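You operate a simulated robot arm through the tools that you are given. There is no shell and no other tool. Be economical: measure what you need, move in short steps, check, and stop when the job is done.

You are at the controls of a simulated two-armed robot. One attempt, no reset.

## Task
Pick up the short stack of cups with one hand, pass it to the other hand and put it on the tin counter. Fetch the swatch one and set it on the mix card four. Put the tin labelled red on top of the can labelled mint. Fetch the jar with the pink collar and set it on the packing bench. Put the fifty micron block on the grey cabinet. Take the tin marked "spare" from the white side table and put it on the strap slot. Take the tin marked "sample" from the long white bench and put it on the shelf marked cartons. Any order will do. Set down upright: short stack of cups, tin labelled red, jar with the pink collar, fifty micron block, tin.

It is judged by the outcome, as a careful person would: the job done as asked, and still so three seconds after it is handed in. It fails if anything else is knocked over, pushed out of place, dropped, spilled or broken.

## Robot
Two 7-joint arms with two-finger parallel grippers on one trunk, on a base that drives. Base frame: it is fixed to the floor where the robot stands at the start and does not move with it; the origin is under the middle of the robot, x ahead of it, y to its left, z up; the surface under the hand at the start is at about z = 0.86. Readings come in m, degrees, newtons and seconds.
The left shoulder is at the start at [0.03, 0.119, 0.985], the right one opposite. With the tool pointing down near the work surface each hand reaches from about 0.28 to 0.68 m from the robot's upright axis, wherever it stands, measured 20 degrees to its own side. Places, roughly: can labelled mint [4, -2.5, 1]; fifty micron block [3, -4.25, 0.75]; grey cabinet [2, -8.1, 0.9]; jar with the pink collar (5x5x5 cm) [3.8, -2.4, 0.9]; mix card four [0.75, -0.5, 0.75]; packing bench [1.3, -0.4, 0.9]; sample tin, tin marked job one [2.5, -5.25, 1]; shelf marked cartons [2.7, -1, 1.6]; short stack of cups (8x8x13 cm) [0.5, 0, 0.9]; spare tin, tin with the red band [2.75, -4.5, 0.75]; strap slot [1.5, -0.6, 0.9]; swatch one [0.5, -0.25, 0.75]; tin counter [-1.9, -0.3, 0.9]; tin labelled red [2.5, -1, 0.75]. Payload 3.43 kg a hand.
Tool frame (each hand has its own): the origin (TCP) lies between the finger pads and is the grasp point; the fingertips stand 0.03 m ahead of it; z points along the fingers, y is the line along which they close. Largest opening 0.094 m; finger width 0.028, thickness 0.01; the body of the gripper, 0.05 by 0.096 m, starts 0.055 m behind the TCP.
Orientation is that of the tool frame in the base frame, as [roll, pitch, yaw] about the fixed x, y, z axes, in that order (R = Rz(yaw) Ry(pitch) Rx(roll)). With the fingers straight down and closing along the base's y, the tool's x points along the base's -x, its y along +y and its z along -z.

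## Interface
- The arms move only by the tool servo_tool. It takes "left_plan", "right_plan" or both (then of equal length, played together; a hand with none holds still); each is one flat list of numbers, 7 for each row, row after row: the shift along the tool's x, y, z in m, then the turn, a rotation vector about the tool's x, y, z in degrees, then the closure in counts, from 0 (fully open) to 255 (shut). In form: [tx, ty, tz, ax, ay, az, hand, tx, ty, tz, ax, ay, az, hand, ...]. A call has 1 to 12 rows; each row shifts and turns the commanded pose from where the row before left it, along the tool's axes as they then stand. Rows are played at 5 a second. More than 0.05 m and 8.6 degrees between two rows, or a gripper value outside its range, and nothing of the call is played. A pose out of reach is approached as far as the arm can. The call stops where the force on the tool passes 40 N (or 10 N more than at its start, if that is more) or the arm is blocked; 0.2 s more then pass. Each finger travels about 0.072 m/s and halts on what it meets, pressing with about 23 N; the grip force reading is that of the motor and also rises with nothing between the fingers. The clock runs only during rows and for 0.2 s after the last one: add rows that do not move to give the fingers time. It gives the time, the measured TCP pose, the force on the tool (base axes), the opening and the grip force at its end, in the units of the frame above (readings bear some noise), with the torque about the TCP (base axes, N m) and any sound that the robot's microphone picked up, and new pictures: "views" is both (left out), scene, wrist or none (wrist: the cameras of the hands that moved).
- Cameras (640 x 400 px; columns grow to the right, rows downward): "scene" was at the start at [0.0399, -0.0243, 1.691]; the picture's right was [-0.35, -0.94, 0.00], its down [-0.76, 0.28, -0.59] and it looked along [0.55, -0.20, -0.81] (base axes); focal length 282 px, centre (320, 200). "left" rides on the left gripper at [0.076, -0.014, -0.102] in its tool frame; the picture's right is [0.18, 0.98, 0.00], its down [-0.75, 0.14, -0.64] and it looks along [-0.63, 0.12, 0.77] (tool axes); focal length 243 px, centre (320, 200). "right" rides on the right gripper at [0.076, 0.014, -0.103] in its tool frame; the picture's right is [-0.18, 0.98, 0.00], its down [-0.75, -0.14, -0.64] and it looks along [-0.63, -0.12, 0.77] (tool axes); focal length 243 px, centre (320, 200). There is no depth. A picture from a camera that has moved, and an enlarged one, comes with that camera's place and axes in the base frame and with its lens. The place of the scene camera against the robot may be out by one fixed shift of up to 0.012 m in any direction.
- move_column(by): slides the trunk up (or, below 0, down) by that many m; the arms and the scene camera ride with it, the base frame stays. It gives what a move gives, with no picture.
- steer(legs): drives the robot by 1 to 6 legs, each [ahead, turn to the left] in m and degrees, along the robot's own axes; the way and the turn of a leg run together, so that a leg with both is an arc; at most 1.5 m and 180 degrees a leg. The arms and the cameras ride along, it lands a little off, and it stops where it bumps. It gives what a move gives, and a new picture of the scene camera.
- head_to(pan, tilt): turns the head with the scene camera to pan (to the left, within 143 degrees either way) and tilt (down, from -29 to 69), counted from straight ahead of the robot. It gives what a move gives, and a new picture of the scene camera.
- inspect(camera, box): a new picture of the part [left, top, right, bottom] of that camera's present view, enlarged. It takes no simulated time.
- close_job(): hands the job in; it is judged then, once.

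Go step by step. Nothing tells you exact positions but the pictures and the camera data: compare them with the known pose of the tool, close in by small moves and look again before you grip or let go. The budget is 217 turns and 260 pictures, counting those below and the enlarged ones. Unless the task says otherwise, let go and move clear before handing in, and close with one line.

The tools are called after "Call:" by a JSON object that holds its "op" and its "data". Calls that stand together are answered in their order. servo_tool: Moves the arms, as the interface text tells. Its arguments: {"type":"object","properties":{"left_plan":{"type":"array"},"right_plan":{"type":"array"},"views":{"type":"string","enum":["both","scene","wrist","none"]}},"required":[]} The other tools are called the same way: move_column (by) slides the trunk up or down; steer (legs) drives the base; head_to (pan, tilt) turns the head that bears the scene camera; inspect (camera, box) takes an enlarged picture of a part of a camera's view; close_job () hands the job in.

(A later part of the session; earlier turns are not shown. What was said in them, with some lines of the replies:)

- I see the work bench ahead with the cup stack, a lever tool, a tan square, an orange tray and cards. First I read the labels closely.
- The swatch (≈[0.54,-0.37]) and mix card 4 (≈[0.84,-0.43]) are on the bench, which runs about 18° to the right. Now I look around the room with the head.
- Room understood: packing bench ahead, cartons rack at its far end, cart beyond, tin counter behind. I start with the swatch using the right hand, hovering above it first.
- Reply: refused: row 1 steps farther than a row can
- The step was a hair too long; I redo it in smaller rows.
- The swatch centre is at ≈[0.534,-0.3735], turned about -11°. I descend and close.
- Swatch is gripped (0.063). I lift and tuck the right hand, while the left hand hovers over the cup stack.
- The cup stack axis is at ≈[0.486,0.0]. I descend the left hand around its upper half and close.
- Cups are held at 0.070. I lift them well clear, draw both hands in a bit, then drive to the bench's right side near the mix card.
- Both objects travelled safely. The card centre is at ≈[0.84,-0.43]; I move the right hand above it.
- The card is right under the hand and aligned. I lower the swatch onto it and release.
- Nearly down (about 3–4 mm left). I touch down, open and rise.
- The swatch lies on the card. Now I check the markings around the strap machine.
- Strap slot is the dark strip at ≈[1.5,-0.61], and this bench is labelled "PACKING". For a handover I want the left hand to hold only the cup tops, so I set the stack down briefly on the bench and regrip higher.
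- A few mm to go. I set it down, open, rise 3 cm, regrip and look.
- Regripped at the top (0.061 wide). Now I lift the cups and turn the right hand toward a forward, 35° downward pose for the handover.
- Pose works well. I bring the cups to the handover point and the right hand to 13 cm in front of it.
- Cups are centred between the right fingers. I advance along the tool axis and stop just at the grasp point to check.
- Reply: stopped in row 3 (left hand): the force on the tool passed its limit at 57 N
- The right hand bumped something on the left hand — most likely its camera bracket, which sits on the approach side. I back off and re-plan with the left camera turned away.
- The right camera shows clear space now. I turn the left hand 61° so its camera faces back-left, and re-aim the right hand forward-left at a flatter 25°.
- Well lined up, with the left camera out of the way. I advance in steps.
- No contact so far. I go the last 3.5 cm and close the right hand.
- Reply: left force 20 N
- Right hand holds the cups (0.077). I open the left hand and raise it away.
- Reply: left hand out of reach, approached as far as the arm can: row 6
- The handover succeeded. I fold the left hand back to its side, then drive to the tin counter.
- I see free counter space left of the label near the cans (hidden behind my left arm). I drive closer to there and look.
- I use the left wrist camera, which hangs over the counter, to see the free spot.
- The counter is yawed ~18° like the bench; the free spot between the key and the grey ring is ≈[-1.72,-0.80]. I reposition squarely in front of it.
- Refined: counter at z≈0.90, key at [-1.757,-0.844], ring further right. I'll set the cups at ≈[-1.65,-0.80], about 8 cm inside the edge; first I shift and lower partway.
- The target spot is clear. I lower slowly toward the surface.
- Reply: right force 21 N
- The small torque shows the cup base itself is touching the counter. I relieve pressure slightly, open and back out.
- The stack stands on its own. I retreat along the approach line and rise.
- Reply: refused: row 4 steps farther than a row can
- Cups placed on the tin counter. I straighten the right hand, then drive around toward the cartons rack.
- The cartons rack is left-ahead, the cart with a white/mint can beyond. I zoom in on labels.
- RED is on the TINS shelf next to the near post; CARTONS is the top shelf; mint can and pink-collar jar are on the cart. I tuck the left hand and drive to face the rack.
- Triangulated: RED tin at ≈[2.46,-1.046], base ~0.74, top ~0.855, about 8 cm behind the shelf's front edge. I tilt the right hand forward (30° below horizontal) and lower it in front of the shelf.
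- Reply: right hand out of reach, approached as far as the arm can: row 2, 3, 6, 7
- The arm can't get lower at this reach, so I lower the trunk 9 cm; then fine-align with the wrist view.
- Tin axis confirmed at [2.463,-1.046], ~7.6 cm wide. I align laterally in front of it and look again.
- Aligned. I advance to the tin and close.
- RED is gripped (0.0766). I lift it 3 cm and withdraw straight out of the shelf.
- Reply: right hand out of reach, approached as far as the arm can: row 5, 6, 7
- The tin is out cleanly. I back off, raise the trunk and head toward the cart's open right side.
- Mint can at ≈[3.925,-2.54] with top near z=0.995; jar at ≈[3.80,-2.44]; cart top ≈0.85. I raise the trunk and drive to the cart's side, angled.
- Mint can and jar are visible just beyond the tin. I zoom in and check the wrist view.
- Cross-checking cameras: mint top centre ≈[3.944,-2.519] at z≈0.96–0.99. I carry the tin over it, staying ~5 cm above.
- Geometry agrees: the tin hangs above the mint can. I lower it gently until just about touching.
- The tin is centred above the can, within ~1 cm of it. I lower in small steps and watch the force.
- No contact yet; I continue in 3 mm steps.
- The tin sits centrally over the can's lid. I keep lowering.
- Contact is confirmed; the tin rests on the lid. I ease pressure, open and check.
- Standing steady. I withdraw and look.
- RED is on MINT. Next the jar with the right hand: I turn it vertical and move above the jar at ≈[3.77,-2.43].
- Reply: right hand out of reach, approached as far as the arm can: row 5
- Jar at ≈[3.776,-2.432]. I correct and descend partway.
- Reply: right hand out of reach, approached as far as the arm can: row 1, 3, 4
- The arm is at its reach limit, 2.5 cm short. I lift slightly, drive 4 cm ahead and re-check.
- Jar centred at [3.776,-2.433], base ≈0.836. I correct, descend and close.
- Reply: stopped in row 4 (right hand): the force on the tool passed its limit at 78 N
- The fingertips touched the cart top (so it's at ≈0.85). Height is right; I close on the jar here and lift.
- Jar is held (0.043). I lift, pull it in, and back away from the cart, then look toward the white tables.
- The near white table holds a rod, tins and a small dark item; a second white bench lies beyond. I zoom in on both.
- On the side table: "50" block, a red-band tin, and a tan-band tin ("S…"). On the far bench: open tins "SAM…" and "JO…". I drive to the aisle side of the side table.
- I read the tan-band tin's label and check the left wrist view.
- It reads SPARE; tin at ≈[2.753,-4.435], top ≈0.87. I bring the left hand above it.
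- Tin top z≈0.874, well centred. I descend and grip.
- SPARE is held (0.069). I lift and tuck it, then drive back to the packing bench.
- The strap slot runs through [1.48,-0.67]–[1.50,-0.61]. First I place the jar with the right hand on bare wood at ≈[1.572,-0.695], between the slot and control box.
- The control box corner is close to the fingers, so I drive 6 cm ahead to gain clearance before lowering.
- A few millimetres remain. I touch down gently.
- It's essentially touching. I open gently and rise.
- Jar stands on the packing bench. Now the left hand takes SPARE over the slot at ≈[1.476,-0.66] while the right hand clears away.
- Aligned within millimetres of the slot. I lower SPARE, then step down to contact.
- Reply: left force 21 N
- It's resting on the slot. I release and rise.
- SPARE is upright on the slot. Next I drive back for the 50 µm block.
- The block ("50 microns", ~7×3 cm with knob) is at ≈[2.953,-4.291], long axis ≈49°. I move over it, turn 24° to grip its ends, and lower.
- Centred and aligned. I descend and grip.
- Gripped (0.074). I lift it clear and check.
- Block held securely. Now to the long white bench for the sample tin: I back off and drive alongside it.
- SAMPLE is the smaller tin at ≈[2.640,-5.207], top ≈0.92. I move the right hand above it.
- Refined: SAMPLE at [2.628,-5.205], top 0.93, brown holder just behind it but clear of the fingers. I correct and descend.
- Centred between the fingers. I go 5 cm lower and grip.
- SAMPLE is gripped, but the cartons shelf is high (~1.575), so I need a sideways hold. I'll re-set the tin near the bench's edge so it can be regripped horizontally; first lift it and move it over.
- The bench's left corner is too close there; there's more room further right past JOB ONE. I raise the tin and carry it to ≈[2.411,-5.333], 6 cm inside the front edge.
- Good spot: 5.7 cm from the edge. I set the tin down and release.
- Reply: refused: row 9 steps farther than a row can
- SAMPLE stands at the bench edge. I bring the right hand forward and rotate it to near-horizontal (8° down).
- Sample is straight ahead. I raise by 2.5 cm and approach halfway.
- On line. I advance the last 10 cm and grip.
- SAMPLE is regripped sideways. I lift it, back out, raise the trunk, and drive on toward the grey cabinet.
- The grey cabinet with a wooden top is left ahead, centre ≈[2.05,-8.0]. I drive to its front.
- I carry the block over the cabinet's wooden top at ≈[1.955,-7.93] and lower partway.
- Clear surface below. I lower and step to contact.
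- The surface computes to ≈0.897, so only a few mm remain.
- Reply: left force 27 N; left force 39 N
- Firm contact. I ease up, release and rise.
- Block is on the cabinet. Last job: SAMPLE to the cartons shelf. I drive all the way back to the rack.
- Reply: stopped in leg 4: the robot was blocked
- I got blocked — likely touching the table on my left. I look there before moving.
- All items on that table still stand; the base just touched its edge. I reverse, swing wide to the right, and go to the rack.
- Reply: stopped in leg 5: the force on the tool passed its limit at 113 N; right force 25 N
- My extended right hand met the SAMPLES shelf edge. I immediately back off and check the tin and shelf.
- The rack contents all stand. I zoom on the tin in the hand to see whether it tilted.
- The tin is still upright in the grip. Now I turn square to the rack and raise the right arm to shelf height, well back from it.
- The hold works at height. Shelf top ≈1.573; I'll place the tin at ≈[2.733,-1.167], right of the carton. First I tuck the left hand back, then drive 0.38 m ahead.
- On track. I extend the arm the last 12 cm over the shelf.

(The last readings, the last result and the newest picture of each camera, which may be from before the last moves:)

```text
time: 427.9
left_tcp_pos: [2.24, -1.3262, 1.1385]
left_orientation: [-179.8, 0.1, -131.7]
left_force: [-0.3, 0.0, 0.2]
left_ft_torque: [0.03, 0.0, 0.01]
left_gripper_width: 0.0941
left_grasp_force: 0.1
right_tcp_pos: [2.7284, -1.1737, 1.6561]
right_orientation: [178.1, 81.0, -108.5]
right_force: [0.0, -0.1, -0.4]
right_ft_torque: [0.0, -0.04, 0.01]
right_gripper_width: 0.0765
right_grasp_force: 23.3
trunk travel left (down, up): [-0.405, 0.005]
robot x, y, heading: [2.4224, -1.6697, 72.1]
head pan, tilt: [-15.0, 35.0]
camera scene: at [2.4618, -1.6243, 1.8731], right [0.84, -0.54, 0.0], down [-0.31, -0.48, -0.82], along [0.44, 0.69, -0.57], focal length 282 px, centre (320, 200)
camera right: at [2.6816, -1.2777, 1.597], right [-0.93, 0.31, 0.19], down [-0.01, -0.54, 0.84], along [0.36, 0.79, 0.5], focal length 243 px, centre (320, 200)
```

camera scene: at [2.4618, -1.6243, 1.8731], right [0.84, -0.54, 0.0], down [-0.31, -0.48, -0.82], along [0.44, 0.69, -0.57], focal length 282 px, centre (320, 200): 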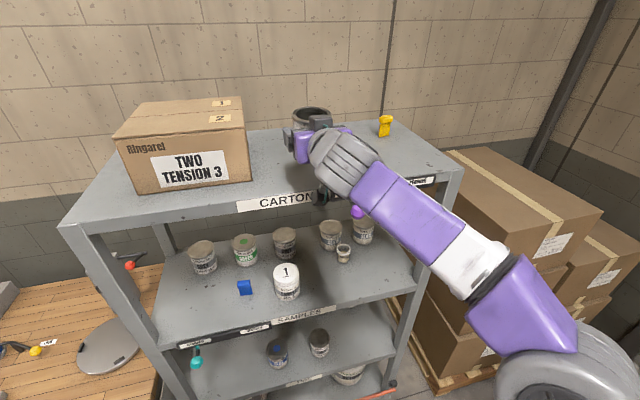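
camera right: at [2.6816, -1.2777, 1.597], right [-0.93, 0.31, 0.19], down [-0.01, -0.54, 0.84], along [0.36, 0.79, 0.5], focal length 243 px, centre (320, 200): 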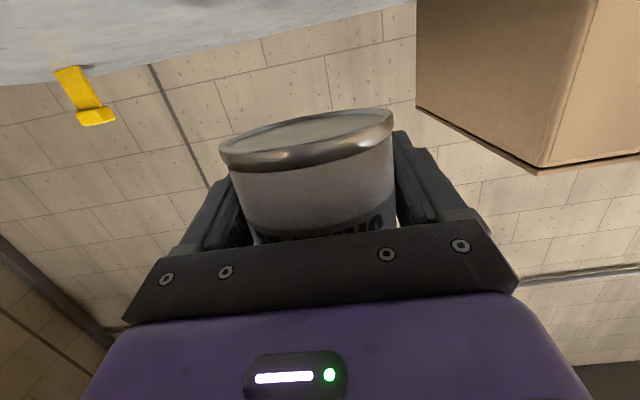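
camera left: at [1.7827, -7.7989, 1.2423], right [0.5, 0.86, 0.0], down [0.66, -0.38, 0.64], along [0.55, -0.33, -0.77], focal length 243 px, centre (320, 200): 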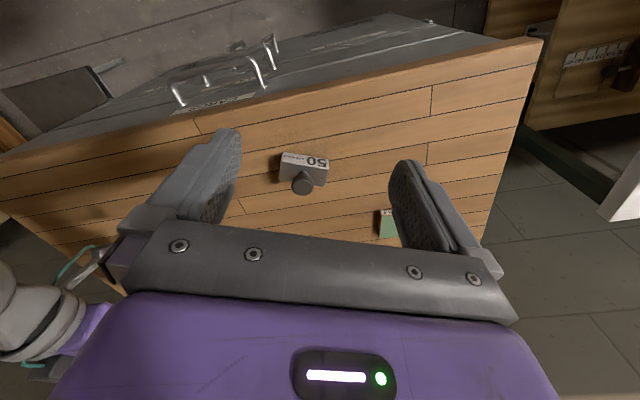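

The tin is over the shelf, 5 cm in from the edge. I go slightly deeper and lower 3 cm.

Call:
{"op": "servo_tool", "data": {"right_plan": [0.0139, 0, 0.0083, 0, 0, 0, 255, 0.0139, 0, 0.0083, 0, 0, 0, 255, 0, 0, 0, 0, 0, 0, 255], "views": "wrist"}}

Call:
{"op": "servo_tool", "data": {"right_plan": [0.004, 0, 0.0006, 0, 0, 0, 255, 0.004, 0, 0.0006, 0, 0, 0, 255, 0, 0, 0, 0, 0, 0, 255], "views": "none"}}

```text
time: 428.7
left_tcp_pos: [2.2393, -1.3255, 1.1379]
left_orientation: [-179.7, 0.0, -131.6]
left_force: [-0.6, -0.3, 0.6]
left_ft_torque: [0.02, 0.03, 0.03]
left_gripper_width: 0.094
left_grasp_force: 0.1
right_tcp_pos: [2.7307, -1.16, 1.6236]
right_orientation: [178.3, 80.9, -108.3]
right_force: [-0.3, 0.7, 0.2]
right_ft_torque: [-0.01, 0.02, -0.01]
right_gripper_width: 0.0766
right_grasp_force: 23.3
trunk travel left (down, up): [-0.405, 0.005]
robot x, y, heading: [2.4216, -1.6685, 72.3]
head pan, tilt: [-15.0, 35.0]
camera right: at [2.6843, -1.2651, 1.5655], right [-0.93, 0.31, 0.19], down [-0.01, -0.54, 0.84], along [0.36, 0.79, 0.5], focal length 243 px, centre (320, 200)
```

right: 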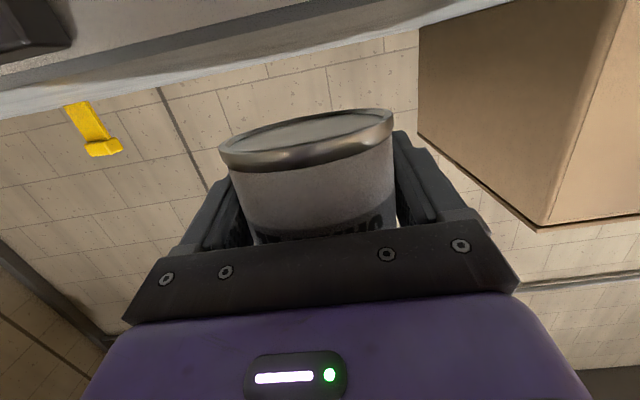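

```text
time: 429.5
left_tcp_pos: [2.2393, -1.3252, 1.1391]
left_orientation: [-179.8, -0.1, -131.6]
left_force: [0.4, -0.6, 0.0]
left_ft_torque: [0.01, -0.03, -0.01]
left_gripper_width: 0.0941
left_grasp_force: 0.1
right_tcp_pos: [2.732, -1.1603, 1.6187]
right_orientation: [178.3, 80.8, -108.4]
right_force: [0.1, 0.0, 0.2]
right_ft_torque: [-0.04, 0.0, 0.02]
right_gripper_width: 0.0764
right_grasp_force: 23.3
trunk travel left (down, up): [-0.405, 0.005]
robot x, y, heading: [2.4238, -1.6696, 72.2]
head pan, tilt: [-15.0, 35.0]
```

Call:
{"op": "servo_tool", "data": {"right_plan": [0.004, 0, 0.0006, 0, 0, 0, 255, 0.003, 0, 0.0005, 0, 0, 0, 255, 0, 0, 0, 0, 0, 0, 255], "views": "none"}}

Call:
{"op": "servo_tool", "data": {"right_plan": [0.003, 0, 0.0005, 0, 0, 0, 255, 0, 0, 0, 0, 0, 0, 255], "views": "wrist"}}

```text
time: 430.3
left_tcp_pos: [2.2394, -1.3251, 1.1393]
left_orientation: [-179.8, 0.0, -131.6]
left_force: [-0.1, 0.3, -0.8]
left_ft_torque: [0.03, -0.01, 0.0]
left_gripper_width: 0.0941
left_grasp_force: 0.0
right_tcp_pos: [2.7321, -1.1595, 1.6104]
right_orientation: [178.3, 81.0, -108.3]
right_force: [0.0, -0.6, -1.4]
right_ft_torque: [0.01, -0.04, -0.01]
right_gripper_width: 0.0764
right_grasp_force: 22.9
trunk travel left (down, up): [-0.405, 0.005]
robot x, y, heading: [2.4197, -1.6714, 72.2]
head pan, tilt: [-15.0, 35.0]
```

```text
time: 430.9
left_tcp_pos: [2.2397, -1.3255, 1.1392]
left_orientation: [-179.8, 0.0, -131.6]
left_force: [-0.4, -0.2, -0.3]
left_ft_torque: [-0.03, 0.0, 0.02]
left_gripper_width: 0.0941
left_grasp_force: 0.1
right_tcp_pos: [2.732, -1.1587, 1.6089]
right_orientation: [178.1, 81.1, -108.3]
right_force: [-0.4, -0.1, -1.1]
right_ft_torque: [0.02, 0.0, -0.01]
right_gripper_width: 0.0767
right_grasp_force: 22.7
trunk travel left (down, up): [-0.405, 0.005]
robot x, y, heading: [2.4204, -1.6673, 72.3]
head pan, tilt: [-15.0, 35.0]
camera right: at [2.685, -1.2636, 1.5486], right [-0.93, 0.31, 0.19], down [-0.01, -0.54, 0.84], along [0.36, 0.79, 0.5], focal length 243 px, centre (320, 200)
```

right: 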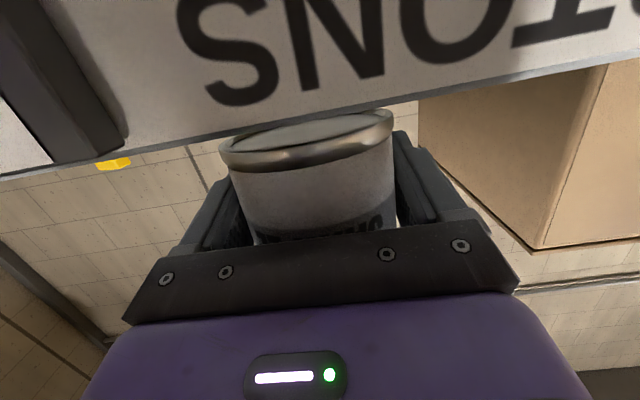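

The shelf top edge computes to ≈1.56, so about 1 cm remains. I continue down.

Call:
{"op": "servo_tool", "data": {"right_plan": [0.004, 0, 0.0006, 0, 0, 0, 255, 0.003, 0, 0.0005, 0, 0, 0, 255, 0, 0, 0, 0, 0, 0, 255], "views": "none"}}

Call:
{"op": "servo_tool", "data": {"right_plan": [0.003, 0, 0.0005, 0, 0, 0, 255, 0, 0, 0, 0, 0, 0, 255], "views": "none"}}

Call:
{"op": "servo_tool", "data": {"right_plan": [0.003, 0, 0.0005, 0, 0, 0, 255, 0, 0, 0, 0, 0, 0, 255], "views": "wrist"}}

```text
time: 431.7
left_tcp_pos: [2.24, -1.3247, 1.1392]
left_orientation: [-179.8, 0.1, -131.6]
left_force: [0.0, 0.3, 0.0]
left_ft_torque: [0.0, 0.0, 0.01]
left_gripper_width: 0.0941
left_grasp_force: 0.0
right_tcp_pos: [2.7334, -1.1594, 1.6004]
right_orientation: [178.2, 80.9, -108.2]
right_force: [0.6, 0.6, -0.3]
right_ft_torque: [-0.02, 0.0, 0.0]
right_gripper_width: 0.0766
right_grasp_force: 22.7
trunk travel left (down, up): [-0.405, 0.005]
robot x, y, heading: [2.4216, -1.6703, 72.1]
head pan, tilt: [-15.0, 35.0]
```

```text
time: 432.3
left_tcp_pos: [2.2393, -1.3246, 1.1396]
left_orientation: [-179.8, -0.1, -131.5]
left_force: [0.0, 0.0, -0.1]
left_ft_torque: [0.0, 0.01, 0.0]
left_gripper_width: 0.0942
left_grasp_force: 0.0
right_tcp_pos: [2.7317, -1.1592, 1.5982]
right_orientation: [178.2, 81.0, -108.5]
right_force: [-0.3, 0.8, 0.6]
right_ft_torque: [-0.04, -0.01, -0.01]
right_gripper_width: 0.0765
right_grasp_force: 23.4
trunk travel left (down, up): [-0.405, 0.005]
robot x, y, heading: [2.4189, -1.669, 72.4]
head pan, tilt: [-15.0, 35.0]
```

```text
time: 432.9
left_tcp_pos: [2.2397, -1.3252, 1.1385]
left_orientation: [-179.9, -0.1, -131.5]
left_force: [1.0, -0.6, 0.0]
left_ft_torque: [0.01, -0.02, 0.01]
left_gripper_width: 0.0943
left_grasp_force: 0.0
right_tcp_pos: [2.7317, -1.1597, 1.5969]
right_orientation: [178.2, 81.3, -108.3]
right_force: [1.7, 5.4, 17.3]
right_ft_torque: [-0.56, 0.13, 0.01]
right_gripper_width: 0.0768
right_grasp_force: 23.4
trunk travel left (down, up): [-0.405, 0.005]
robot x, y, heading: [2.4203, -1.6678, 72.2]
head pan, tilt: [-15.0, 35.0]
camera right: at [2.6846, -1.2644, 1.5368], right [-0.93, 0.31, 0.19], down [-0.01, -0.54, 0.84], along [0.36, 0.78, 0.51], focal length 243 px, centre (320, 200)
```

right: 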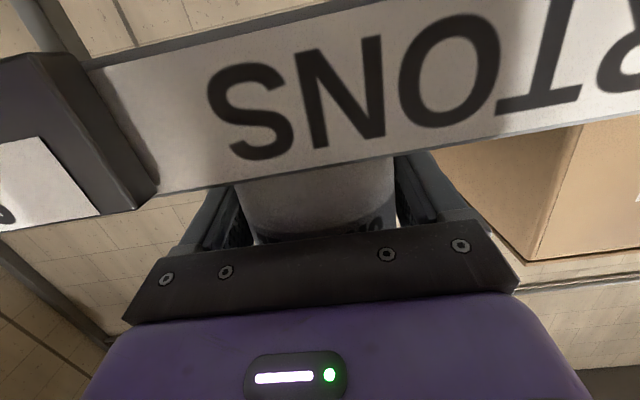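

Contact: the tin's near rim touches first (slight tilt). I press 2 mm to level it, then ease off and release.

Call:
{"op": "servo_tool", "data": {"right_plan": [0.002, 0, 0.0003, 0, 0, 0, 255, 0, 0, 0, 0, 0, 0, 255], "views": "none"}}

Call:
{"op": "servo_tool", "data": {"right_plan": [-0.001, 0, 0, 0, 0, 0, 255, 0, 0, 0, 0, 0, 0, 170, 0, 0, 0, 0, 0, 0, 100, 0, 0, 0, 0, 0, 0, 40, 0, 0, 0, 0, 0, 0, 0, 0, 0, 0, 0, 0, 0, 0], "views": "both"}}

```text
time: 433.5
left_tcp_pos: [2.24, -1.3261, 1.1386]
left_orientation: [-179.7, -0.1, -131.6]
left_force: [0.3, 0.8, 0.1]
left_ft_torque: [-0.03, -0.01, -0.02]
left_gripper_width: 0.0939
left_grasp_force: 0.2
right_tcp_pos: [2.7317, -1.1596, 1.5926]
right_orientation: [178.3, 81.0, -108.2]
right_force: [0.9, 5.1, 16.6]
right_ft_torque: [-0.56, 0.13, 0.0]
right_gripper_width: 0.0765
right_grasp_force: 22.7
trunk travel left (down, up): [-0.405, 0.005]
robot x, y, heading: [2.4244, -1.6702, 72.3]
head pan, tilt: [-15.0, 35.0]
```

```text
time: 434.9
left_tcp_pos: [2.2397, -1.3243, 1.1381]
left_orientation: [-179.8, 0.0, -131.6]
left_force: [-0.4, 0.5, -0.7]
left_ft_torque: [-0.01, 0.0, 0.02]
left_gripper_width: 0.0939
left_grasp_force: 0.1
right_tcp_pos: [2.7325, -1.1595, 1.5917]
right_orientation: [178.1, 80.9, -108.2]
right_force: [0.2, -0.5, 0.4]
right_ft_torque: [-0.01, -0.02, 0.01]
right_gripper_width: 0.0938
right_grasp_force: 0.0
trunk travel left (down, up): [-0.405, 0.005]
robot x, y, heading: [2.417, -1.6698, 72.5]
head pan, tilt: [-15.0, 35.0]
camera scene: at [2.4622, -1.6227, 1.8731], right [0.84, -0.54, 0.0], down [-0.31, -0.48, -0.82], along [0.44, 0.69, -0.57], focal length 282 px, centre (320, 200)
camera right: at [2.6855, -1.2633, 1.5337], right [-0.93, 0.31, 0.19], down [-0.01, -0.54, 0.84], along [0.36, 0.79, 0.5], focal length 243 px, centre (320, 200)
```

scene: 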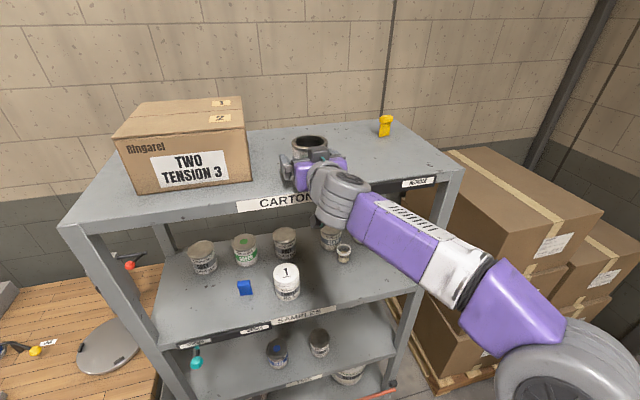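
right: 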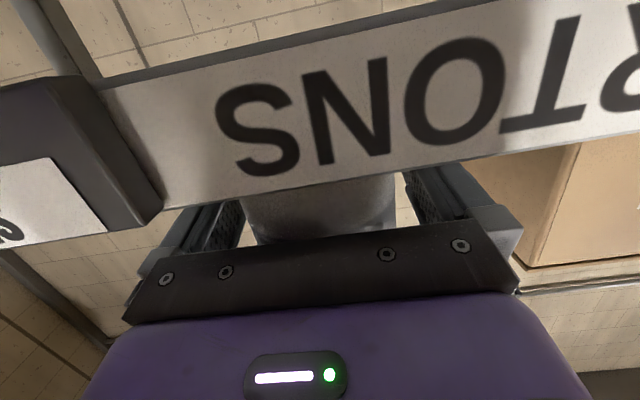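

Released and standing. I withdraw along the approach line.

Call:
{"op": "servo_tool", "data": {"right_plan": [0, 0, -0.02, 0, 0, 0, 0, 0, 0, -0.03, 0, 0, 0, 0, 0, 0, -0.04, 0, 0, 0, 0, 0, 0, -0.04, 0, 0, 0, 0, 0, 0, -0.04, 0, 0, 0, 0], "views": "scene"}}

Call:
{"op": "inspect", "data": {"camera": "scene", "box": [230, 100, 430, 240]}}

```text
time: 436.1
left_tcp_pos: [2.2393, -1.3269, 1.1406]
left_orientation: [-179.8, 0.0, -131.6]
left_force: [-0.3, -0.6, 0.5]
left_ft_torque: [0.02, 0.01, -0.01]
left_gripper_width: 0.094
left_grasp_force: 0.0
right_tcp_pos: [2.686, -1.3219, 1.622]
right_orientation: [178.0, 81.0, -108.6]
right_force: [-0.2, -0.2, -0.5]
right_ft_torque: [-0.02, -0.03, 0.02]
right_gripper_width: 0.0941
right_grasp_force: 0.0
trunk travel left (down, up): [-0.405, 0.005]
robot x, y, heading: [2.4272, -1.6697, 72.2]
head pan, tilt: [-15.0, 35.0]
camera scene: at [2.462, -1.6253, 1.8731], right [0.84, -0.54, 0.0], down [-0.31, -0.48, -0.82], along [0.44, 0.69, -0.57], focal length 282 px, centre (320, 200)
```

scene: 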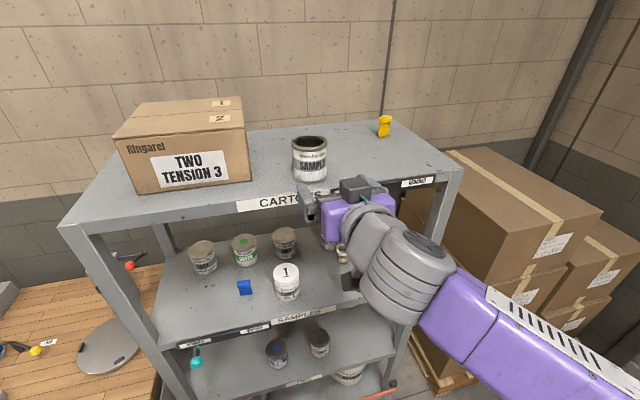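

```text
2.86 times, centred on (330, 170) of scene
camera zoom: at [2.462, -1.6253, 1.8731], right [0.84, -0.54, 0.0], down [-0.31, -0.48, -0.82], along [0.44, 0.69, -0.57], focal length 807 px, centre (291, 286)
```

zoom: 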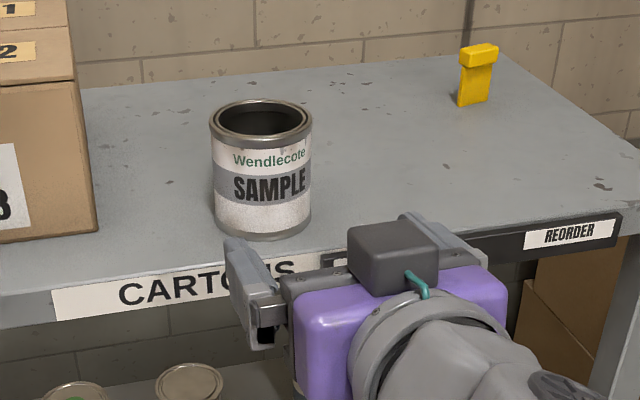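

SAMPLE stands upright on the CARTONS shelf. I back away and take a final look.

Call:
{"op": "steer", "data": {"legs": [[-0.35, 0]]}}

Call:
{"op": "head_to", "data": {"pan": 30, "tilt": 25}}

Call:
{"op": "head_to", "data": {"pan": -95, "tilt": 25}}

```text
time: 438.4
left_tcp_pos: [2.1328, -1.6559, 1.1382]
left_orientation: [-179.7, 0.0, -131.3]
left_force: [0.5, -0.2, -0.3]
left_ft_torque: [-0.02, 0.02, -0.02]
left_gripper_width: 0.0942
left_grasp_force: 0.1
right_tcp_pos: [2.5786, -1.6495, 1.6206]
right_orientation: [178.4, 80.9, -108.0]
right_force: [0.4, 0.8, 0.4]
right_ft_torque: [0.0, 0.0, -0.01]
right_gripper_width: 0.0942
right_grasp_force: 0.1
trunk travel left (down, up): [-0.405, 0.005]
robot x, y, heading: [2.3168, -2.0052, 72.5]
head pan, tilt: [-15.0, 35.0]
camera scene: at [2.3568, -1.9526, 1.873], right [0.84, -0.54, 0.0], down [-0.31, -0.48, -0.82], along [0.44, 0.69, -0.57], focal length 282 px, centre (320, 200)
```

scene: 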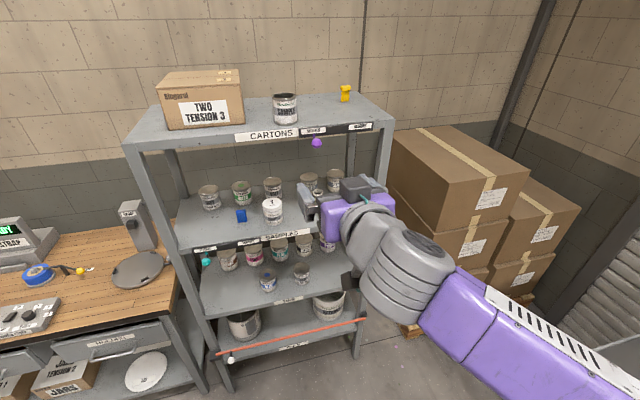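

```text
time: 439.5
left_tcp_pos: [2.1327, -1.6556, 1.1393]
left_orientation: [-179.8, 0.1, -131.4]
left_force: [-0.4, 1.1, -0.5]
left_ft_torque: [0.0, 0.0, 0.0]
left_gripper_width: 0.0941
left_grasp_force: 0.0
right_tcp_pos: [2.5786, -1.6508, 1.6204]
right_orientation: [178.3, 80.9, -108.1]
right_force: [0.1, 0.0, -0.1]
right_ft_torque: [0.04, 0.03, 0.04]
right_gripper_width: 0.0941
right_grasp_force: 0.1
trunk travel left (down, up): [-0.405, 0.005]
robot x, y, heading: [2.3137, -2.0011, 72.4]
head pan, tilt: [30.0, 25.0]
camera scene: at [2.2894, -1.9375, 1.8888], right [0.98, 0.22, 0.0], down [0.09, -0.41, -0.91], along [-0.2, 0.89, -0.42], focal length 282 px, centre (320, 200)
```

scene: 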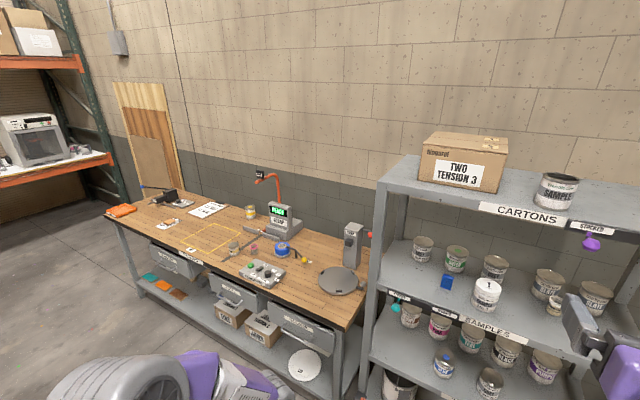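

```text
time: 441.5
left_tcp_pos: [2.1335, -1.6564, 1.138]
left_orientation: [-179.8, 0.0, -131.3]
left_force: [-0.8, 0.7, 0.2]
left_ft_torque: [-0.04, 0.02, -0.02]
left_gripper_width: 0.094
left_grasp_force: 0.0
right_tcp_pos: [2.5791, -1.6501, 1.6201]
right_orientation: [178.2, 80.9, -108.1]
right_force: [0.2, -0.7, 0.4]
right_ft_torque: [0.01, 0.02, 0.0]
right_gripper_width: 0.0937
right_grasp_force: 0.1
trunk travel left (down, up): [-0.405, 0.005]
robot x, y, heading: [2.3173, -1.999, 72.6]
head pan, tilt: [-95.0, 25.0]
camera scene: at [2.3944, -2.0625, 1.8888], right [-0.38, -0.92, 0.0], down [-0.39, 0.16, -0.91], along [0.84, -0.35, -0.42], focal length 282 px, centre (320, 200)
```

scene: 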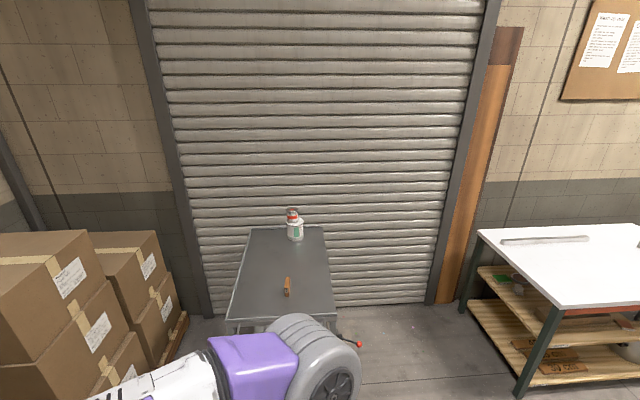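

Everything I can see from here is as placed: SAMPLE on the shelf, SPARE on the slot, the jar on the packing bench and RED on MINT. Both hands are empty and clear, so I hand in.

Call:
{"op": "close_job", "data": {}}

```text
The job is handed in.
```

All seven placements are done and handed in; along the way the base touched a table edge and the right hand hit the SAMPLES shelf edge hard (113 N peak), but nothing I could see fell or moved.
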